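You operate a simulated robot arm through the tools that you are given. There is no shell and no other tool.

The job below is to be done with a simulated robot arm. You get a single attempt, and the scene is never put back.

TASK
Seat the white cup in its well and the blue slab in the slot marked ALDER.
Fine: both sit flat on the tray; leave the other slab; knock nothing off.

Only the result counts: the job must be done as asked and must still hold three seconds after the hand-in. Knocking over, shifting, dropping, spilling or breaking anything else fails it.

THE ROBOT
A 7-joint arm with a two-finger gripper, fixed in place. Base frame: the origin is at the foot of the arm, x ahead of it, y to its left, z up; the work surface is at about z = 0.73. Readings come in m, rad, newtons and seconds.
With the tool pointing down near the work surface it reaches from about 0.3 to 0.72 m from the base axis. Its first joint turns from -2.897 to 2.897 rad. Payload 2.94 kg.
Tool frame: the origin (TCP) lies between the finger pads and is the grasp point; the fingertips stand 0.03 m ahead of it; z points along the fingers, y is the line along which they close. The gripper opens to 0.138 m. The gripper's body begins 0.109 m behind the TCP.
Orientation is that of the tool frame in the base frame, as a unit quaternion [x, y, z, w]. With the fingers straight down and closing along the base's y, the tool's x points along the base's -x, its y along +y and its z along -z.

THE INTERFACE
- The arm moves only by the tool play_rows. Its argument "targets" is a list of rows, each a list of 6 numbers: the shift along the tool's x, y, z in units of 50 mm (1.0 is 50 mm), then the turn, a rotation vector about the tool's x, y, z in units of 8 degrees (1.0 is 8 degrees). In form: [[x, y, z, rx, ry, rz], ...]. A call has 1 to 20 rows; each row shifts and turns the commanded pose from where the row before left it, along the tool's axes as they then stand. "claw" is the opening in per cent of the stroke, from 0 (shut) to 100 (fully open), set as the call begins (left out, the last holds). A call with a number of a shift or a turn outside -1 to 1 is refused whole. A row lasts 0.2 s, in which the tool goes at most 0.05 m and 0.15 rad; a call with a longer step from one row to the next is refused whole, and so is a gripper value outside its range. A pose out of reach is approached as far as the arm can. The call stops where the force on the tool passes 40 N (or 10 N more than at its start, if that is more) or the arm is blocked; 0.2 s more then pass. The fingers move at their own pace and stop on an object; they squeeze with about 35 N. The grip force told is the motor's: it shows also when the fingers shut on nothing. Time passes only in rows, and 0.2 s behind the last, so rows that do not move let the fingers close. The reply holds the time, the measured pose of the TCP, the force on the tool along the base axes, the opening and the grip force, in the units named above and with some noise, with the torque about the TCP (base axes, N m) and any sound that the robot's microphone picked up.
- Cameras (640 x 400 px; columns grow to the right, rows downward): "scene" is fixed at [0.049, 0.6513, 1.4579]; the picture's right is [-0.74, -0.67, 0.00], its down [-0.43, 0.48, -0.77] and it looks along [0.51, -0.57, -0.64] (base axes); focal length 324 px, centre (320, 200). "wrist" rides on the gripper at [0.071, 0.019, -0.146] in the tool frame; the picture's right is [-0.26, 0.97, 0.00], its down [-0.85, -0.23, -0.48] and it looks along [-0.46, -0.12, 0.88] (tool axes); focal length 280 px, centre (320, 200). There is no depth. A picture from a camera that has moved, and an enlarged one, comes with that camera's place and axes in the base frame and with its lens.
- snapshot(camera): a new picture of that camera. It takes no simulated time.
- slide_trunk(by): slides the trunk up (or, below 0, down) by that many m; the arm rides with it, the base frame stays. It gives what a move gives, with no picture.
- enlarge(camera, box): a new picture of the part [left, top, right, bottom] of that camera's present view, enlarged. It takes no simulated time.
- sign_off(): hands the job in; it is judged then, once.

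Places have to be worked out from the pictures, the camera data and where the tool is seen. Open the gripper and draw the arm clear of the work before you hand the job in, unless the task says otherwise.

The tools are called as a command line: name --pt "numbers of a row" for each row, then --argument value for the rest, lists and objects as JSON in quotes. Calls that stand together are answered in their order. play_rows: Moves the arm, as the interface text tells. Its arguments: {"type":"object","properties":{"targets":{"type":"array"},"claw":{"type":"number"}},"required":["targets"]} The other tools are called the same way: slide_trunk (by) slides the trunk up or down; snapshot (camera) takes a picture; enlarge (camera, box) takes an enlarged picture of a part of a camera's view; sign_off () hands the job in.

At the start:

```text
time: 0.0
position: [0.475, 0.0669, 1.0408]
orientation: [0.0, 1.0, 0.001, 0.0]
ft_force: [-0.3, 0.0, -0.2]
wrist_torque: [-0.02, -0.02, -0.04]
width: 0.1379
grip_force: 0.1
trunk travel left (down, up): [-0.375, 0.079]
```

scene: 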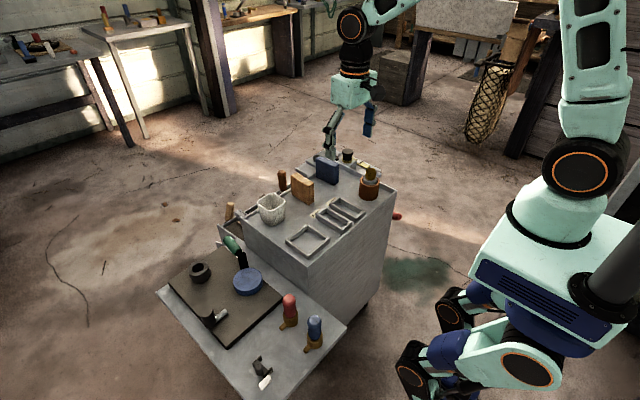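
wrist: 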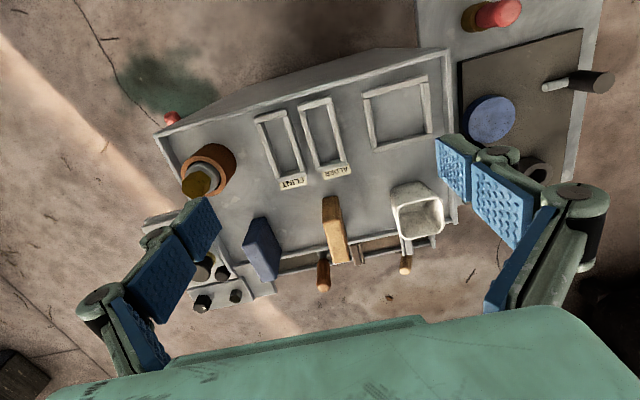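

The scene shows the tray with a white cup, a blue slab, a wooden slab, and two slots plus a square well. I'll enlarge both views to measure things precisely.

enlarge --camera "scene" --box '[220, 130, 420, 270]'

enlarge --camera "wrist" --box '[150, 50, 470, 310]'

```text
2.86 times, centred on (320, 200) of scene
camera zoom: at [0.049, 0.6513, 1.4579], right [-0.74, -0.67, 0.0], down [-0.43, 0.48, -0.77], along [0.51, -0.57, -0.64], focal length 927 px, centre (320, 200)
```

zoom: 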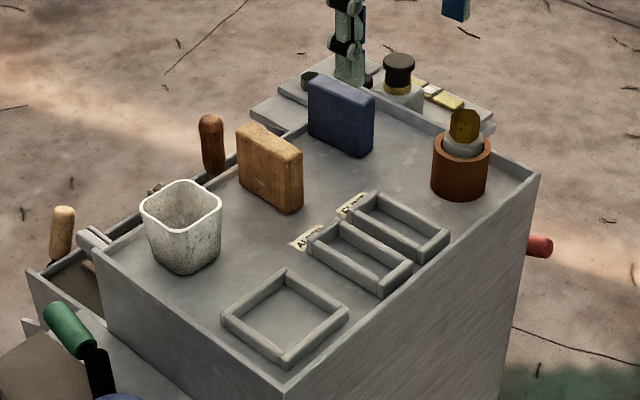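

```text
1.54 times, centred on (310, 180) of wrist
camera zoom: at [0.4056, 0.0887, 1.1852], right [0.26, 0.97, 0.0], down [0.85, -0.23, 0.48], along [0.46, -0.12, -0.88], focal length 431 px, centre (335, 231)
```

zoom: 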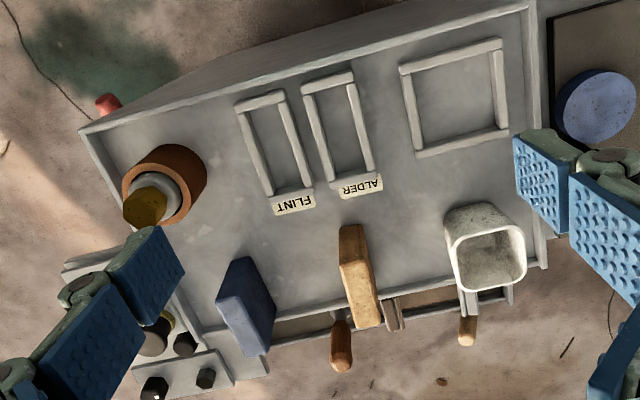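

Both slots are labelled (FLINT and ALDER), and both slabs and the cup stand near the far edge. I'll zoom in on each of them for exact pixel coordinates.

enlarge --camera "wrist" --box '[240, 80, 368, 200]'

enlarge --camera "wrist" --box '[340, 60, 468, 140]'

enlarge --camera "wrist" --box '[230, 180, 358, 300]'

enlarge --camera "wrist" --box '[360, 160, 488, 280]'

enlarge --camera "scene" --box '[280, 180, 380, 260]'

enlarge --camera "scene" --box '[240, 140, 360, 235]'

```text
3.33 times, centred on (304, 140) of wrist
camera zoom: at [0.4056, 0.0887, 1.1852], right [0.26, 0.97, 0.0], down [0.85, -0.23, 0.48], along [0.46, -0.12, -0.88], focal length 935 px, centre (373, 400)
```

zoom: 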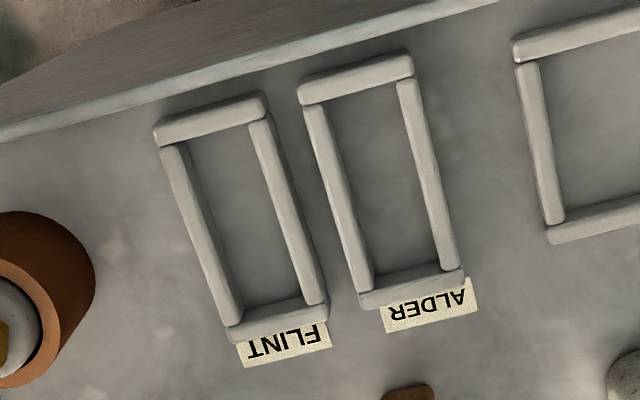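

```text
5.00 times, centred on (404, 100) of wrist
camera zoom: at [0.4056, 0.0887, 1.1852], right [0.26, 0.97, 0.0], down [0.85, -0.23, 0.48], along [0.46, -0.12, -0.88], focal length 1402 px, centre (-100, 700)
```

zoom: 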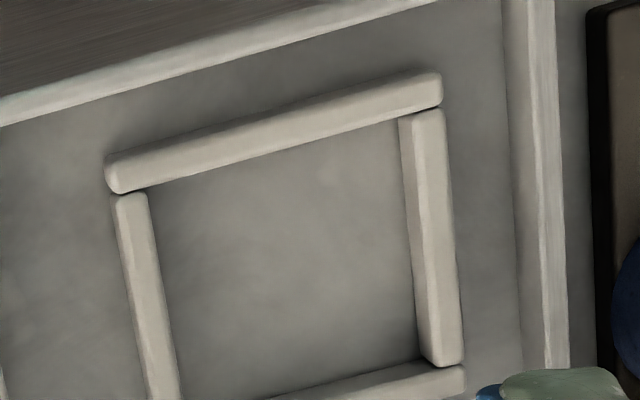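

```text
3.33 times, centred on (294, 240) of wrist
camera zoom: at [0.4056, 0.0887, 1.1852], right [0.26, 0.97, 0.0], down [0.85, -0.23, 0.48], along [0.46, -0.12, -0.88], focal length 935 px, centre (407, 67)
```

zoom: 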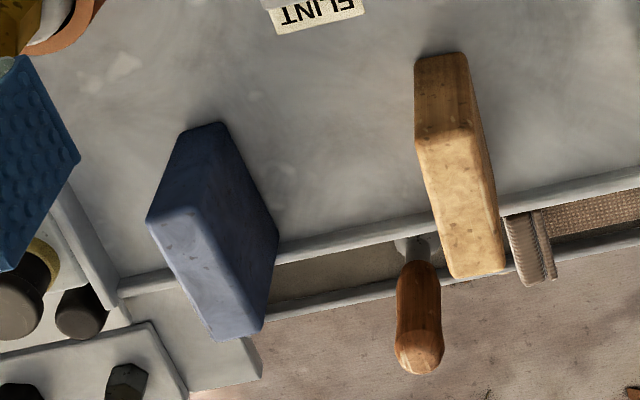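

```text
3.33 times, centred on (424, 220) of wrist
camera zoom: at [0.4056, 0.0887, 1.1852], right [0.26, 0.97, 0.0], down [0.85, -0.23, 0.48], along [0.46, -0.12, -0.88], focal length 935 px, centre (-27, 133)
```

zoom: 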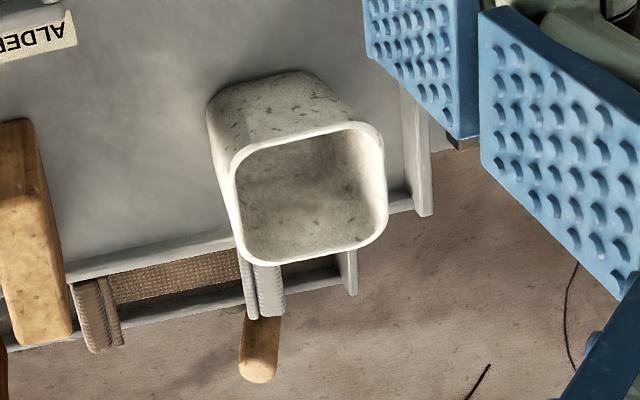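

```text
5.00 times, centred on (330, 220) of scene
camera zoom: at [0.049, 0.6513, 1.4579], right [-0.74, -0.67, 0.0], down [-0.43, 0.48, -0.77], along [0.51, -0.57, -0.64], focal length 1623 px, centre (270, 100)
```

zoom: 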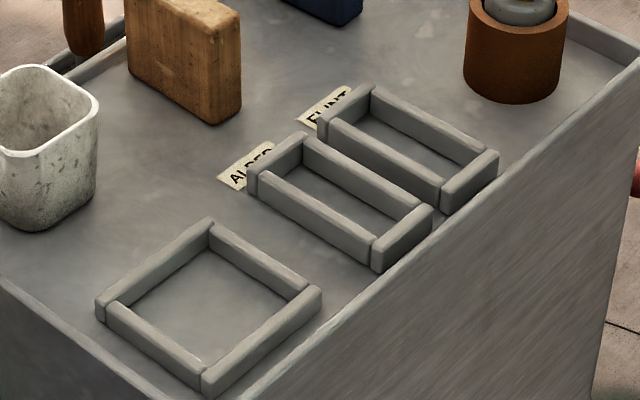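

```text
4.21 times, centred on (300, 188) of scene
camera zoom: at [0.049, 0.6513, 1.4579], right [-0.74, -0.67, 0.0], down [-0.43, 0.48, -0.77], along [0.51, -0.57, -0.64], focal length 1366 px, centre (404, 253)
```

zoom: 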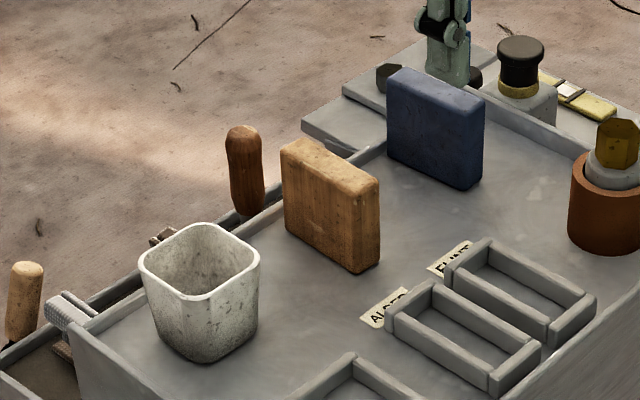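

From the wrist view I place things as follows (base frame, tray about z 0.73):

| Item | x | y | Notes |
|---|---|---|---|
| Blue slab | 0.65–0.737 | -0.108 to -0.082 | top about 0.815 |
| ALDER slot, inside | 0.485–0.579 | 0.042–0.080 | |
| Well centre | 0.527 | 0.182 | |
| Cup centre | 0.685 | 0.185 | |

I move to a hover above the blue slab, partly opened, and look again.

play_rows --pt "-0.545 -0.405 0.3 0 0 0" --pt "-0.545 -0.405 0.3 0 0 0" --pt "-0.545 -0.405 0.3 0 0 0" --pt "-0.545 -0.405 0.3 0 0 0" --pt "-0.545 -0.405 0.3 0 0 0" --pt "-0.545 -0.405 0.3 0 0 0" --pt "-0.545 -0.405 0.3 0 0 0" --pt "-0.545 -0.405 0.3 0 0 0" --pt "0 0 0 0 0 0" --claw 60

snapshot --camera "wrist"

snapshot --camera "scene"

```text
time: 2.0
position: [0.6936, -0.0934, 0.9194]
orientation: [0.0, 1.0, -0.001, 0.0]
ft_force: [0.1, 0.5, 0.8]
wrist_torque: [0.04, -0.01, 0.01]
width: 0.0829
grip_force: 0.1
trunk travel left (down, up): [-0.375, 0.079]
```

```text
taken
camera wrist: at [0.6234, -0.0728, 1.0644], right [0.26, 0.97, 0.0], down [0.85, -0.23, 0.48], along [0.46, -0.12, -0.88], focal length 280 px, centre (320, 200)
```

wrist: 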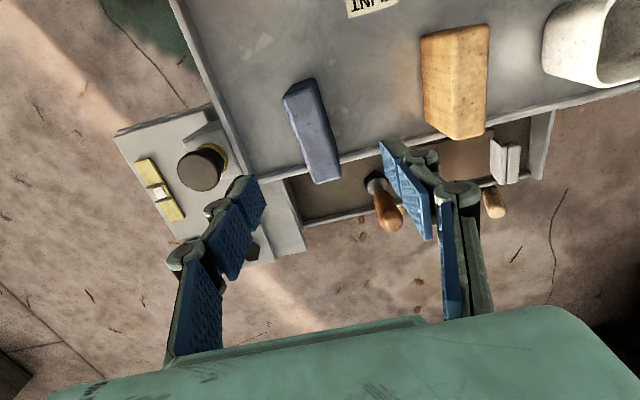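

```text
taken
```

scene: 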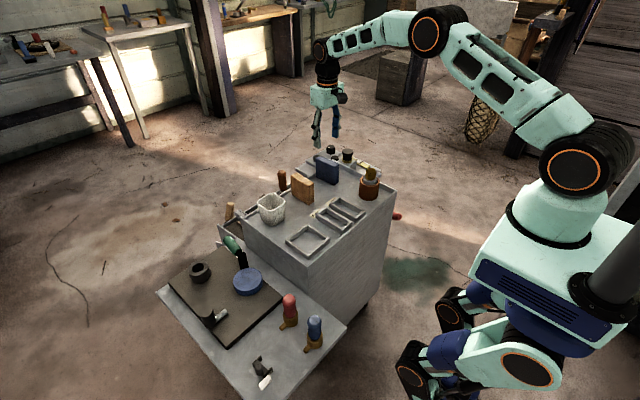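

The hover is reached at (0.694, -0.093, 0.919). I'll enlarge the slab and its surroundings to refine its position and yaw.

enlarge --camera "wrist" --box '[260, 60, 380, 200]'

enlarge --camera "scene" --box '[280, 90, 400, 200]'

```text
2.86 times, centred on (320, 130) of wrist
camera zoom: at [0.6234, -0.0728, 1.0644], right [0.26, 0.97, 0.0], down [0.85, -0.23, 0.48], along [0.46, -0.12, -0.88], focal length 801 px, centre (320, 400)
```

zoom: 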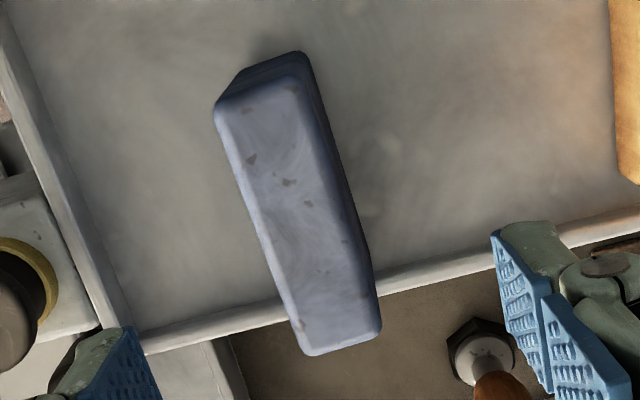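

```text
3.64 times, centred on (340, 145) of scene
camera zoom: at [0.049, 0.6513, 1.4579], right [-0.74, -0.67, 0.0], down [-0.43, 0.48, -0.77], along [0.51, -0.57, -0.64], focal length 1180 px, centre (247, 400)
```

zoom: 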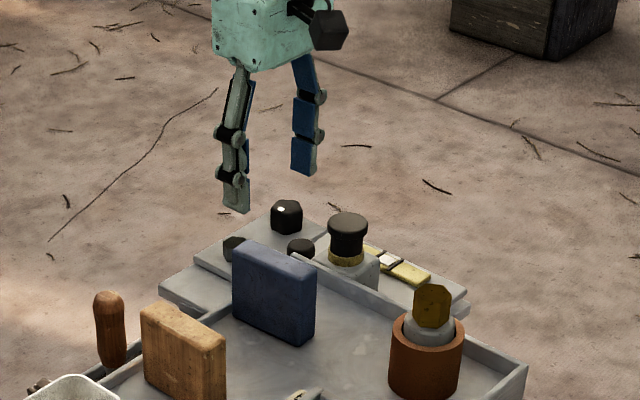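

The slab's top face spans (0.651, -0.112) to (0.733, -0.081), so its centre is about (0.6925, -0.097) with roughly 2.6° of yaw. I'll align the tool over it with a small shift and turn, then lower partway and check.

play_rows --pt "0.038 -0.1 0 0 0 -0.32" --pt "0 0 0.3 0 0 0" --pt "0 0 0.3 0 0 0" --pt "0 0 0.3 0 0 0" --pt "0 0 0 0 0 0" --pt "0 0 0 0 0 0" --claw 60

snapshot --camera "wrist"

enlarge --camera "scene" --box '[260, 90, 400, 200]'

```text
time: 3.4
position: [0.6916, -0.0998, 0.8753]
orientation: [-0.022, 1.0, 0.0, 0.001]
ft_force: [0.1, 0.3, 0.0]
wrist_torque: [-0.02, 0.01, 0.0]
width: 0.0827
grip_force: 0.2
trunk travel left (down, up): [-0.375, 0.079]
```

```text
taken
camera wrist: at [0.621, -0.0812, 1.0203], right [0.22, 0.98, 0.0], down [0.86, -0.19, 0.48], along [0.46, -0.1, -0.88], focal length 280 px, centre (320, 200)
```

wrist: 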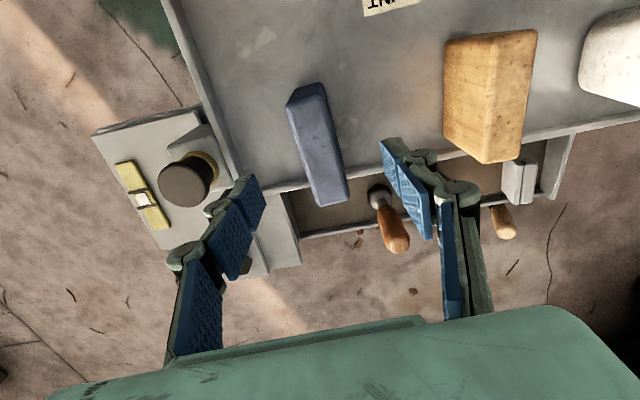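

```text
3.64 times, centred on (330, 145) of scene
camera zoom: at [0.049, 0.6513, 1.4579], right [-0.74, -0.67, 0.0], down [-0.43, 0.48, -0.77], along [0.51, -0.57, -0.64], focal length 1180 px, centre (284, 400)
```

zoom: 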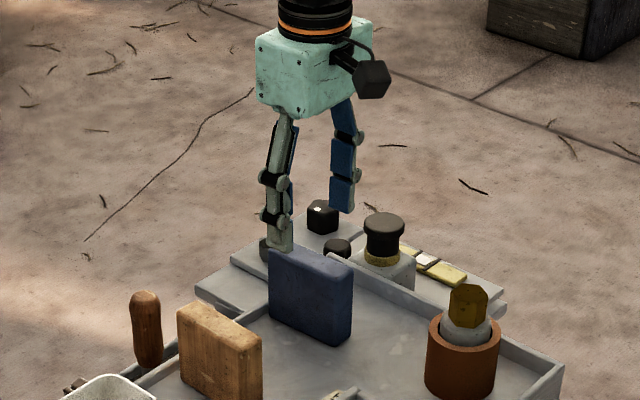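

The tool is now just above the slab and turned with it. I'll enlarge once more to verify the centring before going down around it.

enlarge --camera "wrist" --box '[240, 60, 400, 220]'

```text
2.50 times, centred on (320, 140) of wrist
camera zoom: at [0.621, -0.0812, 1.0203], right [0.22, 0.98, 0.0], down [0.86, -0.19, 0.48], along [0.46, -0.1, -0.88], focal length 701 px, centre (320, 350)
```

zoom: 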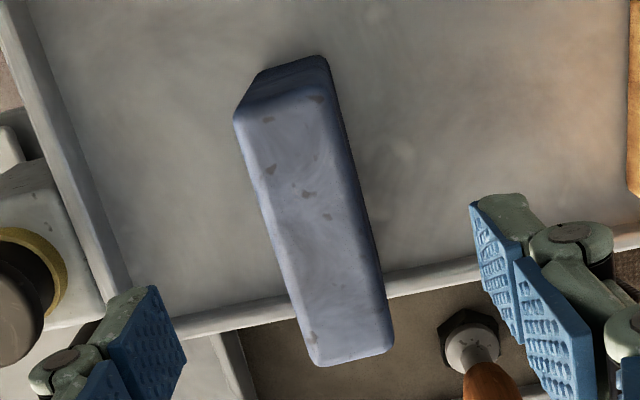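

The slab centre computes to (0.6925, -0.097) and the tool sits at (0.693, -0.097), so it is well centred. I lower to grasp height, about z 0.795.

play_rows --pt "0 0 0.4 0 0 -0.08" --pt "0 0 0.4 0 0 0" --pt "0 0 0.4 0 0 0" --pt "0 0 0.39 0 0 0" --pt "0 0 0 0 0 0" --claw 60

snapshot --camera "wrist"

enlarge --camera "scene" --box '[260, 90, 400, 200]'

```text
time: 4.6
position: [0.6923, -0.1, 0.7959]
orientation: [-0.028, 1.0, 0.0, 0.001]
ft_force: [0.2, -0.6, 0.4]
wrist_torque: [-0.03, 0.05, -0.02]
width: 0.0827
grip_force: 0.0
trunk travel left (down, up): [-0.375, 0.079]
```

```text
taken
camera wrist: at [0.6215, -0.0822, 0.9401], right [0.21, 0.98, 0.0], down [0.86, -0.18, 0.48], along [0.47, -0.1, -0.88], focal length 280 px, centre (320, 200)
```

wrist: 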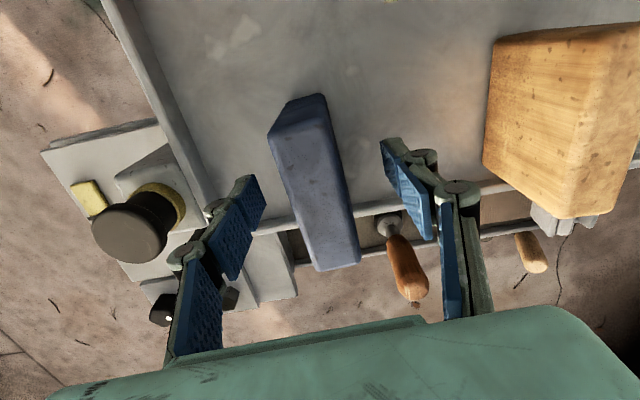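

```text
3.64 times, centred on (330, 145) of scene
camera zoom: at [0.049, 0.6513, 1.4579], right [-0.74, -0.67, 0.0], down [-0.43, 0.48, -0.77], along [0.51, -0.57, -0.64], focal length 1180 px, centre (284, 400)
```

zoom: 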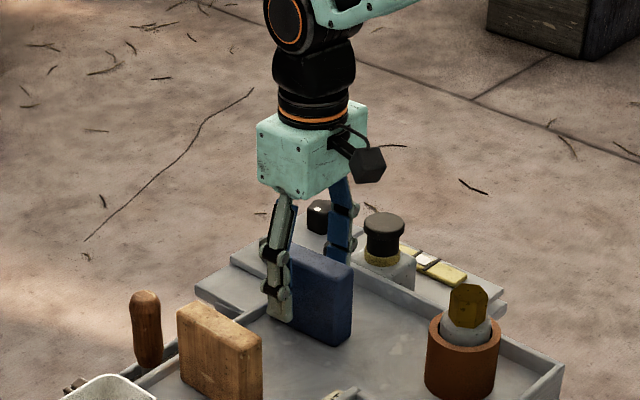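

The fingers straddle the blue slab with clear room on both sides. I close on it.

play_rows --pt "0 0 0 0 0 0" --pt "0 0 0 0 0 0" --pt "0 0 0 0 0 0" --pt "0 0 0 0 0 0" --pt "0 0 0 0 0 0" --claw 0

snapshot --camera "wrist"

```text
time: 5.8
position: [0.6918, -0.0995, 0.7952]
orientation: [-0.028, 1.0, 0.0, 0.0]
ft_force: [0.0, 0.0, 0.0]
wrist_torque: [-0.01, -0.06, 0.04]
width: 0.029
grip_force: 34.8
trunk travel left (down, up): [-0.375, 0.079]
```

```text
taken
camera wrist: at [0.6214, -0.0822, 0.9403], right [0.21, 0.98, 0.0], down [0.86, -0.18, 0.48], along [0.47, -0.1, -0.88], focal length 280 px, centre (320, 200)
```

wrist: 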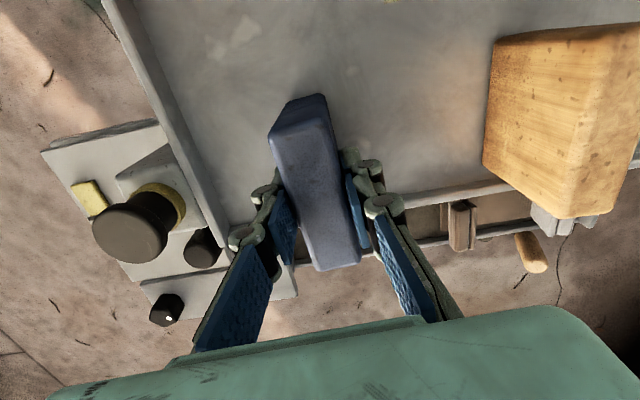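

The grip holds at 29 mm width with 35 N, and the slab did not shift. I lift straight up 0.14 m and check.

play_rows --pt "0 0 -0.2 0 0 0" --pt "0 0 -0.4 0 0 0" --pt "0 0 -0.5 0 0 0" --pt "0 0 -0.5 0 0 0" --pt "0 0 -0.5 0 0 0" --pt "0 0 -0.4 0 0 0" --pt "0 0 -0.3 0 0 0" --pt "0 0 0 0 0 0"

snapshot --camera "wrist"

snapshot --camera "scene"

```text
time: 7.6
position: [0.6918, -0.0992, 0.9363]
orientation: [-0.028, 1.0, -0.001, 0.0]
ft_force: [0.6, -0.1, -1.6]
wrist_torque: [0.0, -0.01, -0.01]
width: 0.0292
grip_force: 35.2
trunk travel left (down, up): [-0.375, 0.079]
```

```text
taken
camera wrist: at [0.6214, -0.0824, 1.0809], right [0.21, 0.98, 0.0], down [0.86, -0.18, 0.48], along [0.47, -0.1, -0.88], focal length 280 px, centre (320, 200)
```

wrist: 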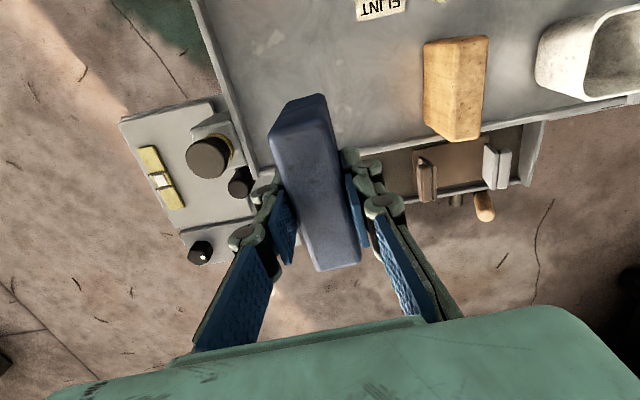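

```text
taken
```

scene: 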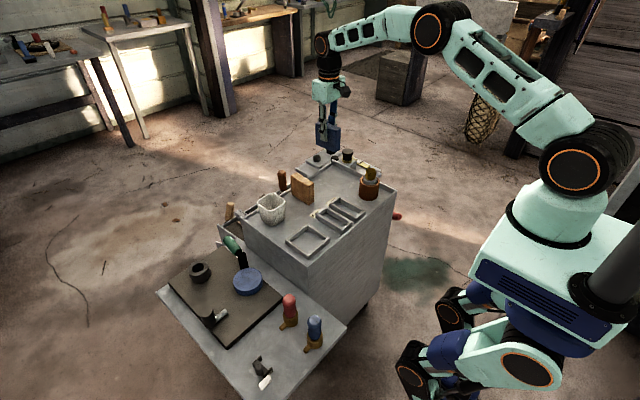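

The slab is lifted cleanly. I turn the tool back square and carry it over to hover above the ALDER slot, centred at about (0.532, 0.061).

play_rows --pt "0 0 0 0 0 0.4" --pt "0.2 0.2 0 0 0 0" --pt "0.458 0.451 0 0 0 0" --pt "0.458 0.451 0 0 0 0" --pt "0.458 0.451 0 0 0 0" --pt "0.458 0.451 0 0 0 0" --pt "0.458 0.451 0 0 0 0" --pt "0.458 0.451 0 0 0 0" --pt "0.26 0.254 0 0 0 0" --pt "0 0 0 0 0 0" --pt "0 0 0 0 0 0"

snapshot --camera "wrist"

enlarge --camera "scene" --box '[260, 120, 420, 260]'

```text
time: 10.0
position: [0.5317, 0.0587, 0.9351]
orientation: [0.0, 1.0, 0.001, 0.0]
ft_force: [-0.8, 0.0, -1.4]
wrist_torque: [0.03, 0.0, 0.01]
width: 0.0291
grip_force: 34.2
trunk travel left (down, up): [-0.375, 0.079]
```

```text
taken
camera wrist: at [0.4619, 0.0799, 1.0807], right [0.26, 0.97, 0.0], down [0.85, -0.23, 0.48], along [0.46, -0.12, -0.88], focal length 280 px, centre (320, 200)
```

wrist: 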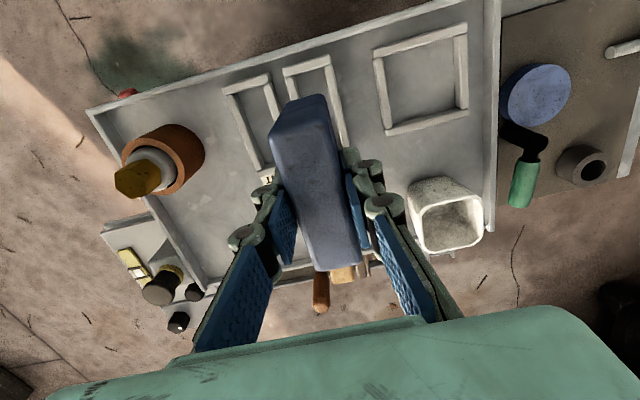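

```text
2.86 times, centred on (340, 190) of scene
camera zoom: at [0.049, 0.6513, 1.4579], right [-0.74, -0.67, 0.0], down [-0.43, 0.48, -0.77], along [0.51, -0.57, -0.64], focal length 927 px, centre (263, 229)
```

zoom: 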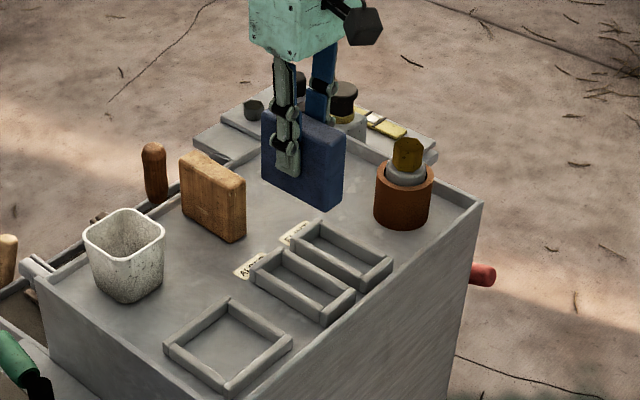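

The hover is reached. I'll enlarge the wrist view to compare the held slab with the ALDER slot's near end and sides.

enlarge --camera "wrist" --box '[210, 40, 370, 190]'

enlarge --camera "wrist" --box '[360, 10, 490, 140]'

enlarge --camera "wrist" --box '[380, 160, 500, 270]'

```text
2.67 times, centred on (290, 115) of wrist
camera zoom: at [0.4619, 0.0799, 1.0807], right [0.26, 0.97, 0.0], down [0.85, -0.23, 0.48], along [0.46, -0.12, -0.88], focal length 748 px, centre (400, 427)
```

zoom: 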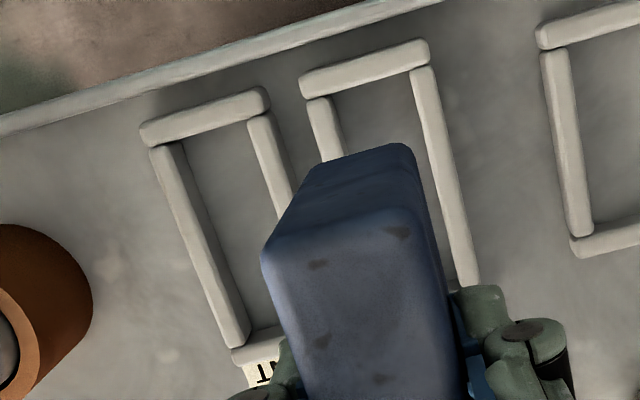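

```text
3.08 times, centred on (425, 75) of wrist
camera zoom: at [0.4619, 0.0799, 1.0807], right [0.26, 0.97, 0.0], down [0.85, -0.23, 0.48], along [0.46, -0.12, -0.88], focal length 863 px, centre (-3, 585)
```

zoom: 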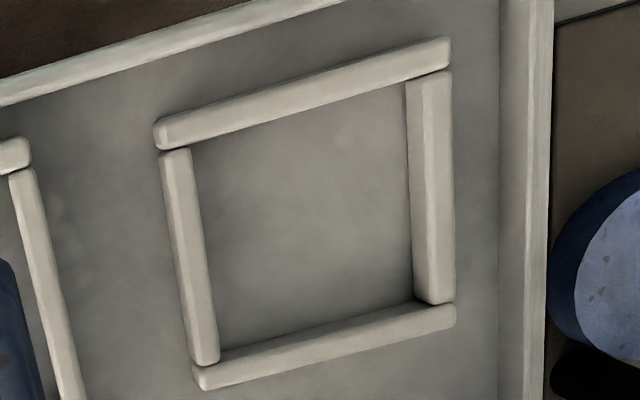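

```text
3.64 times, centred on (440, 215) of wrist
camera zoom: at [0.4619, 0.0799, 1.0807], right [0.26, 0.97, 0.0], down [0.85, -0.23, 0.48], along [0.46, -0.12, -0.88], focal length 1020 px, centre (-116, 146)
```

zoom: 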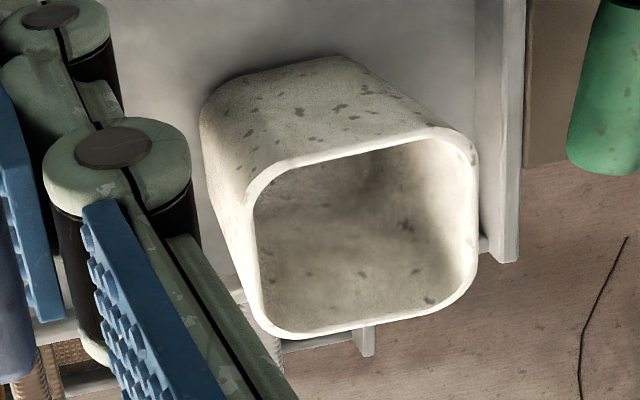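

The slab looks aligned sideways with ALDER, but I want the slot's exact length and ends. FLINT is the same shape and unobstructed, so I'll zoom on it, and on ALDER's near end.

enlarge --camera "wrist" --box '[215, 65, 305, 185]'

enlarge --camera "wrist" --box '[275, 45, 355, 115]'

enlarge --camera "scene" --box '[295, 190, 375, 240]'

```text
3.33 times, centred on (260, 125) of wrist
camera zoom: at [0.4619, 0.0799, 1.0807], right [0.26, 0.97, 0.0], down [0.85, -0.23, 0.48], along [0.46, -0.12, -0.88], focal length 935 px, centre (520, 450)
```

zoom: 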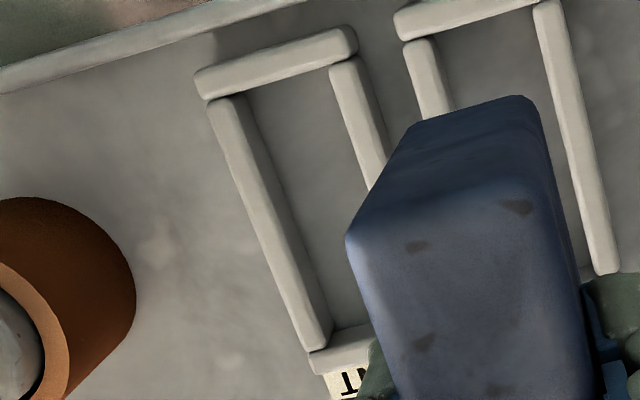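

```text
5.71 times, centred on (315, 80) of wrist
camera zoom: at [0.4619, 0.0799, 1.0807], right [0.26, 0.97, 0.0], down [0.85, -0.23, 0.48], along [0.46, -0.12, -0.88], focal length 1602 px, centre (349, 886)
```

zoom: 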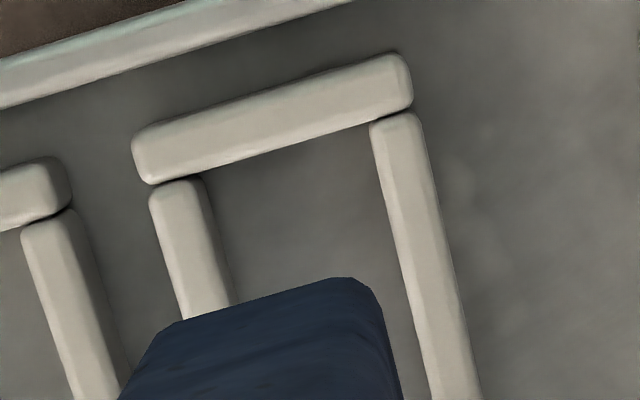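

```text
8.00 times, centred on (335, 215) of scene
camera zoom: at [0.049, 0.6513, 1.4579], right [-0.74, -0.67, 0.0], down [-0.43, 0.48, -0.77], along [0.51, -0.57, -0.64], focal length 2596 px, centre (200, 80)
```

zoom: 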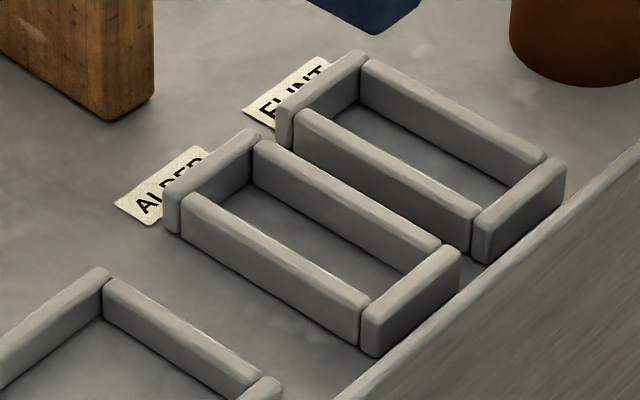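

The measured values are:

| Item | x range / centre | y centre |
|---|---|---|
| ALDER slot, inside | 0.480–0.573 (centre 0.5265) | 0.0615 (width about 35 mm) |
| Held slab | centre 0.532 | 0.0615 |

I shift 5.5 mm in -x and lower until the slab's underside is just above the rims.

play_rows --pt "0.11 0 0 0 0 0" --pt "0 0 0.4 0 0 0" --pt "0 0 0.4 0 0 0" --pt "0 0 0.4 0 0 0" --pt "0 0 0.4 0 0 0" --pt "0 0 0.35 0 0 0" --pt "0 0 0.3 0 0 0" --pt "0 0 0 0 0 0" --pt "0 0 0 0 0 0"

snapshot --camera "wrist"

enlarge --camera "wrist" --box '[240, 50, 380, 190]'

enlarge --camera "scene" --box '[295, 170, 395, 240]'

```text
time: 12.0
position: [0.5259, 0.0589, 0.8235]
orientation: [0.0, 1.0, 0.0, 0.0]
ft_force: [-0.1, -0.4, -0.4]
wrist_torque: [0.03, 0.01, 0.01]
width: 0.029
grip_force: 35.1
trunk travel left (down, up): [-0.375, 0.079]
```

```text
taken
camera wrist: at [0.4561, 0.0801, 0.968], right [0.26, 0.97, 0.0], down [0.85, -0.23, 0.48], along [0.46, -0.12, -0.88], focal length 280 px, centre (320, 200)
```

wrist: 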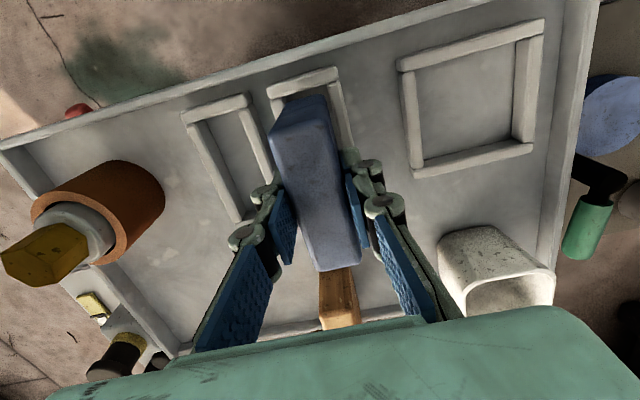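

```text
2.86 times, centred on (310, 120) of wrist
camera zoom: at [0.4561, 0.0801, 0.968], right [0.26, 0.97, 0.0], down [0.85, -0.23, 0.48], along [0.46, -0.12, -0.88], focal length 801 px, centre (349, 429)
```

zoom: 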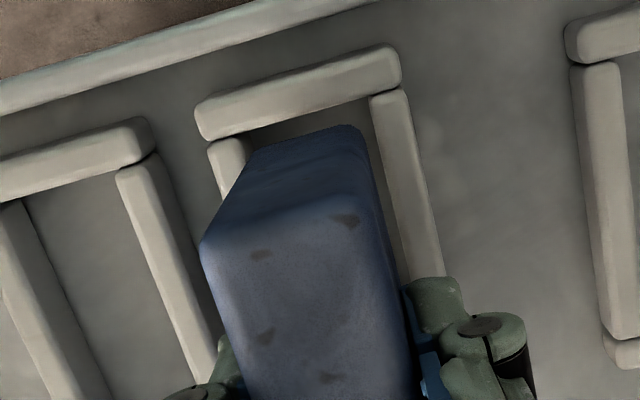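

```text
5.71 times, centred on (345, 205) of scene
camera zoom: at [0.049, 0.6513, 1.4579], right [-0.74, -0.67, 0.0], down [-0.43, 0.48, -0.77], along [0.51, -0.57, -0.64], focal length 1855 px, centre (177, 171)
```

zoom: 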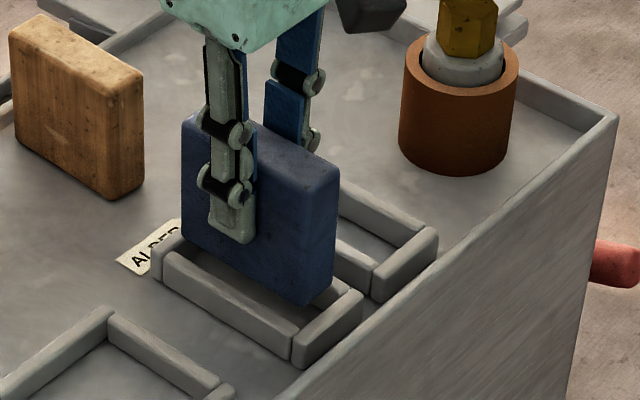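

Before insertion the clearances look like about 3 mm at the near end and 3 mm on each side, so the slab is centred. I lower slowly into the slot, down to nearly the original grasp height.

play_rows --pt "0 0 0.1 0 0 0" --pt "0 0 0.1 0 0 0" --pt "0 0 0.1 0 0 0" --pt "0 0 0.1 0 0 0" --pt "0 0 0.08 0 0 0" --pt "0 0 0 0 0 0"

enlarge --camera "wrist" --box '[240, 50, 380, 190]'

enlarge --camera "scene" --box '[295, 170, 395, 240]'

```text
time: 13.4
position: [0.5256, 0.0597, 0.7993]
orientation: [0.0, 1.0, 0.0, 0.0]
ft_force: [-0.2, -0.7, -1.5]
wrist_torque: [-0.01, 0.0, -0.01]
width: 0.0292
grip_force: 34.7
trunk travel left (down, up): [-0.375, 0.079]
```

```text
2.86 times, centred on (310, 120) of wrist
camera zoom: at [0.4559, 0.0804, 0.944], right [0.26, 0.97, 0.0], down [0.85, -0.23, 0.48], along [0.46, -0.12, -0.88], focal length 801 px, centre (349, 429)
```

zoom: 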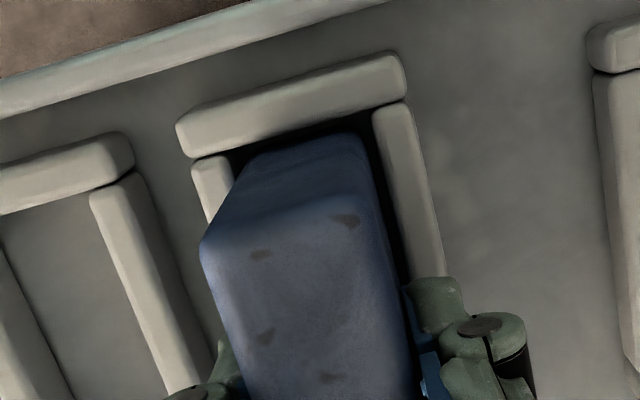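

```text
5.71 times, centred on (345, 205) of scene
camera zoom: at [0.049, 0.6513, 1.4579], right [-0.74, -0.67, 0.0], down [-0.43, 0.48, -0.77], along [0.51, -0.57, -0.64], focal length 1855 px, centre (177, 171)
```

zoom: 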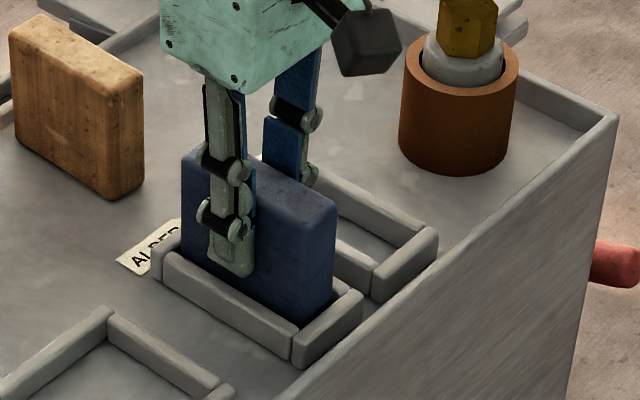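

The slab is inside the frame with no contact force. I lower the last few millimetres until it meets the floor.

play_rows --pt "0 0 0.03 0 0 0" --pt "0 0 0.03 0 0 0" --pt "0 0 0.01 0 0 0" --pt "0 0 0 0 0 0"

```text
time: 14.4
position: [0.5265, 0.0596, 0.7956]
orientation: [0.0, 1.0, 0.0, 0.0]
ft_force: [-0.1, 0.4, -0.2]
wrist_torque: [0.01, 0.0, -0.02]
width: 0.0291
grip_force: 34.1
trunk travel left (down, up): [-0.375, 0.079]
```

The vertical force dropped from about -1.5 N to -0.2 N, so the floor now carries the slab. I press half a millimetre more to confirm.

play_rows --pt "0 0 0.012 0 0 0" --pt "0 0 0 0 0 0"

```text
time: 15.0
position: [0.5261, 0.0602, 0.7953]
orientation: [0.0, 1.0, 0.001, 0.0]
ft_force: [-0.1, 0.3, 0.4]
wrist_torque: [0.01, -0.03, 0.03]
width: 0.0292
grip_force: 34.9
trunk travel left (down, up): [-0.375, 0.079]
```

The slab is seated on the floor. I open the fingers modestly to release it.

play_rows --pt "0 0 0 0 0 0" --pt "0 0 0 0 0 0" --pt "0 0 0 0 0 0" --claw 45

enlarge --camera "wrist" --box '[220, 50, 420, 290]'

enlarge --camera "scene" --box '[295, 170, 395, 240]'

```text
time: 15.8
position: [0.5257, 0.0595, 0.7958]
orientation: [0.0, 1.0, 0.0, 0.0]
ft_force: [0.0, 0.3, 0.0]
wrist_torque: [0.0, 0.03, -0.03]
width: 0.0622
grip_force: 0.1
trunk travel left (down, up): [-0.375, 0.079]
```

```text
1.67 times, centred on (320, 170) of wrist
camera zoom: at [0.4564, 0.0803, 0.9404], right [0.26, 0.97, 0.0], down [0.85, -0.23, 0.48], along [0.46, -0.12, -0.88], focal length 467 px, centre (320, 250)
```

zoom: 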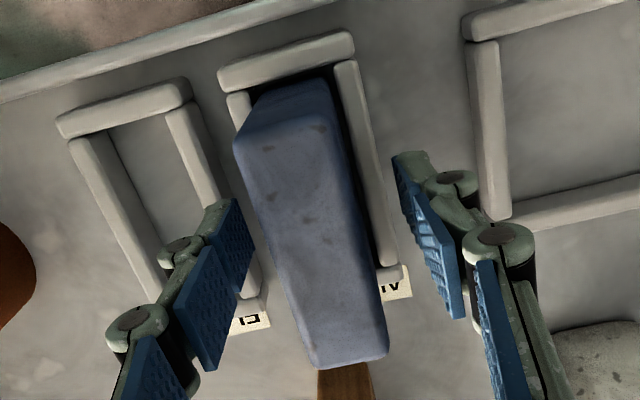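

```text
5.71 times, centred on (345, 205) of scene
camera zoom: at [0.049, 0.6513, 1.4579], right [-0.74, -0.67, 0.0], down [-0.43, 0.48, -0.77], along [0.51, -0.57, -0.64], focal length 1855 px, centre (177, 171)
```

zoom: 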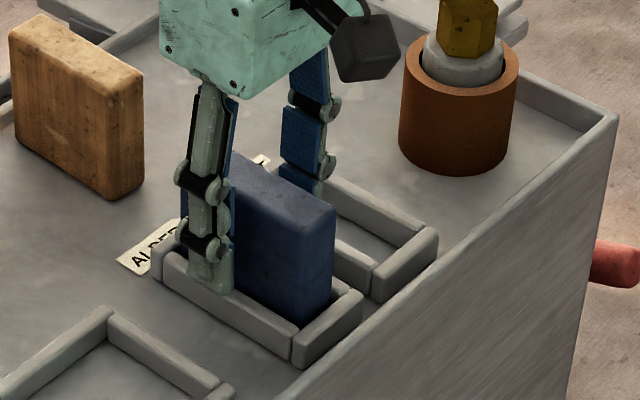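

The slab is free and stands in ALDER. I rise straight up, then move across to hover above the cup at about (0.685, 0.185) with the gripper opened wide.

play_rows --pt "0 0 -0.2 0 0 0" --pt "0 0 -0.4 0 0 0" --pt "0 0 -0.5 0 0 0" --pt "0 0 -0.5 0 0 0" --pt "0 0 -0.5 0 0 0" --pt "0 0 -0.5 0 0 0" --pt "0 0 -0.4 0 0 0" --pt "-0.45 0.353 0 0 0 0" --pt "-0.45 0.353 0 0 0 0" --pt "-0.45 0.353 0 0 0 0" --pt "-0.45 0.353 0 0 0 0" --pt "-0.45 0.353 0 0 0 0" --pt "-0.45 0.353 0 0 0 0" --pt "-0.45 0.353 0 0 0 0" --pt "0 0 0 0 0 0" --claw 45

play_rows --pt "0 0 0 0 0 0" --pt "0 0 0 0 0 0" --pt "0 0 0 0 0 0" --claw 90

snapshot --camera "wrist"

enlarge --camera "wrist" --box '[240, 60, 400, 220]'

enlarge --camera "scene" --box '[220, 130, 400, 270]'

```text
time: 19.0
position: [0.6841, 0.1836, 0.9457]
orientation: [0.0, 1.0, 0.0, 0.0]
ft_force: [0.2, 0.1, 0.6]
wrist_torque: [-0.01, -0.03, -0.01]
width: 0.062
grip_force: 0.0
trunk travel left (down, up): [-0.375, 0.079]
```

```text
time: 19.8
position: [0.6846, 0.183, 0.9458]
orientation: [0.0, 1.0, 0.001, 0.0]
ft_force: [0.4, 1.0, -0.1]
wrist_torque: [0.01, -0.03, 0.0]
width: 0.1243
grip_force: 0.0
trunk travel left (down, up): [-0.375, 0.079]
```

```text
taken
camera wrist: at [0.6146, 0.2039, 1.0907], right [0.26, 0.97, 0.0], down [0.85, -0.23, 0.48], along [0.46, -0.12, -0.88], focal length 280 px, centre (320, 200)
```

wrist: 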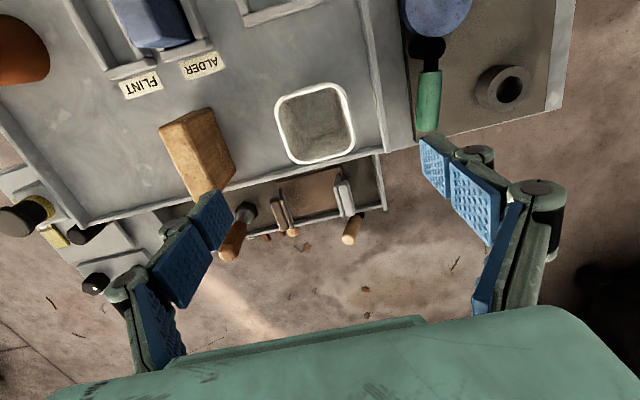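

```text
2.50 times, centred on (320, 140) of wrist
camera zoom: at [0.6146, 0.2039, 1.0907], right [0.26, 0.97, 0.0], down [0.85, -0.23, 0.48], along [0.46, -0.12, -0.88], focal length 701 px, centre (320, 350)
```

zoom: 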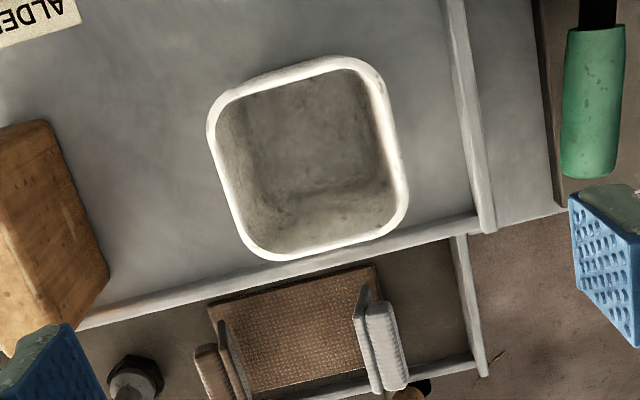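

```text
2.86 times, centred on (310, 200) of scene
camera zoom: at [0.049, 0.6513, 1.4579], right [-0.74, -0.67, 0.0], down [-0.43, 0.48, -0.77], along [0.51, -0.57, -0.64], focal length 927 px, centre (349, 200)
```

zoom: 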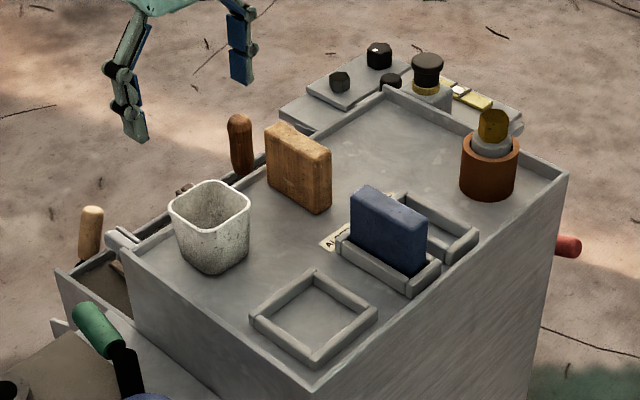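

The blue slab stands neatly in ALDER. The cup rim computes to centre (0.682, 0.181), about 73 mm square at z 0.803. I shift by about (-3.7, -3.6) mm and lower partway to check the straddle.

play_rows --pt "0.074 -0.072 0 0 0 0" --pt "0 0 0.4 0 0 0" --pt "0 0 0.5 0 0 0" --pt "0 0 0.5 0 0 0" --pt "0 0 0.4 0 0 0" --pt "0 0 0 0 0 0" --claw 80

snapshot --camera "wrist"

enlarge --camera "scene" --box '[220, 110, 400, 250]'

```text
time: 21.2
position: [0.6786, 0.1793, 0.8548]
orientation: [0.0, 1.0, 0.0, 0.001]
ft_force: [0.7, 0.5, -0.5]
wrist_torque: [0.04, -0.01, 0.0]
width: 0.1103
grip_force: 0.0
trunk travel left (down, up): [-0.375, 0.079]
```

```text
taken
camera wrist: at [0.6099, 0.1996, 0.9999], right [0.26, 0.97, 0.0], down [0.85, -0.23, 0.48], along [0.46, -0.12, -0.88], focal length 280 px, centre (320, 200)
```

wrist: 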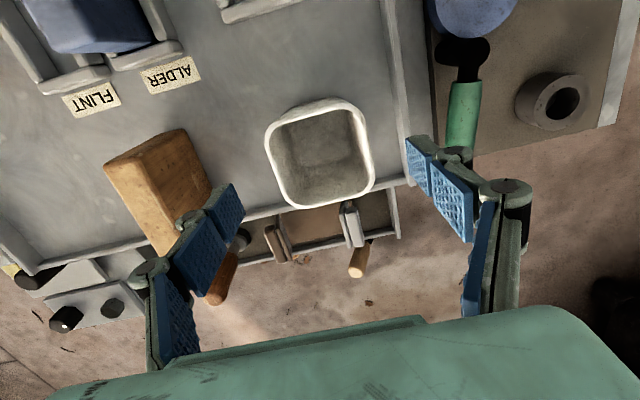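

```text
2.86 times, centred on (310, 180) of scene
camera zoom: at [0.049, 0.6513, 1.4579], right [-0.74, -0.67, 0.0], down [-0.43, 0.48, -0.77], along [0.51, -0.57, -0.64], focal length 927 px, centre (349, 257)
```

zoom: 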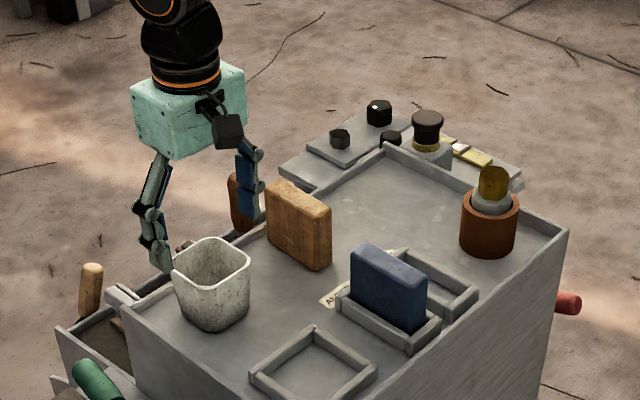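

Halfway down with the fingers well apart. I'll enlarge to re-measure the cup rim relative to the tool before going around it.

enlarge --camera "wrist" --box '[240, 80, 400, 220]'

```text
2.86 times, centred on (320, 150) of wrist
camera zoom: at [0.6099, 0.1996, 0.9999], right [0.26, 0.97, 0.0], down [0.85, -0.23, 0.48], along [0.46, -0.12, -0.88], focal length 801 px, centre (320, 343)
```

zoom: 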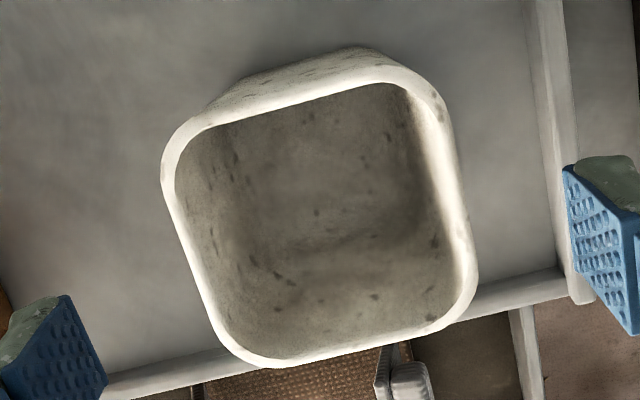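

The cup rim centre is (0.6817, 0.1814) with no yaw, and the tool is at (0.681, 0.181). I make a tiny correction and lower to grasp height.

play_rows --pt "-0.016 0.016 0 0 0 0" --pt "0 0 0.3 0 0 0" --pt "0 0 0.3 0 0 0" --pt "0 0 0.3 0 0 0" --pt "0 0 0.29 0 0 0" --pt "0 0 0 0 0 0" --claw 80

snapshot --camera "wrist"

enlarge --camera "scene" --box '[220, 130, 350, 230]'

```text
time: 22.6
position: [0.6805, 0.1795, 0.7958]
orientation: [0.001, 1.0, 0.0, 0.001]
ft_force: [0.5, -0.9, 0.5]
wrist_torque: [0.02, -0.01, -0.01]
width: 0.1104
grip_force: 0.1
trunk travel left (down, up): [-0.375, 0.079]
```

```text
taken
camera wrist: at [0.6111, 0.2006, 0.9411], right [0.26, 0.97, 0.0], down [0.85, -0.23, 0.48], along [0.46, -0.12, -0.88], focal length 280 px, centre (320, 200)
```

wrist: 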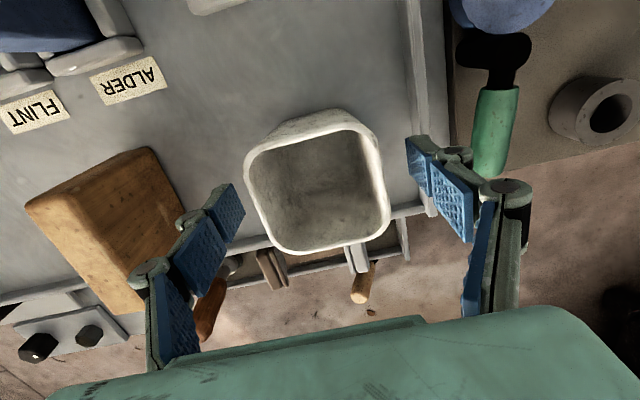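

```text
4.00 times, centred on (285, 180) of scene
camera zoom: at [0.049, 0.6513, 1.4579], right [-0.74, -0.67, 0.0], down [-0.43, 0.48, -0.77], along [0.51, -0.57, -0.64], focal length 1298 px, centre (460, 280)
```

zoom: 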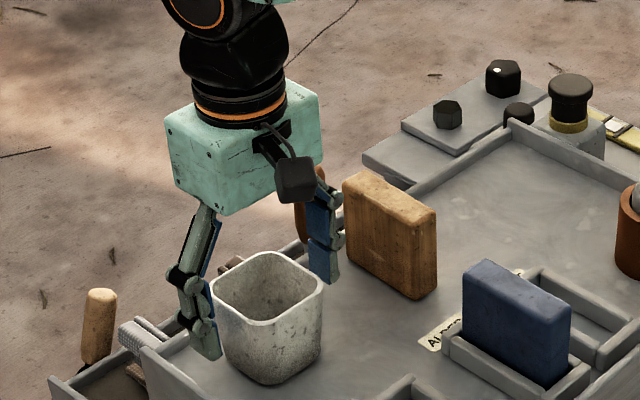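

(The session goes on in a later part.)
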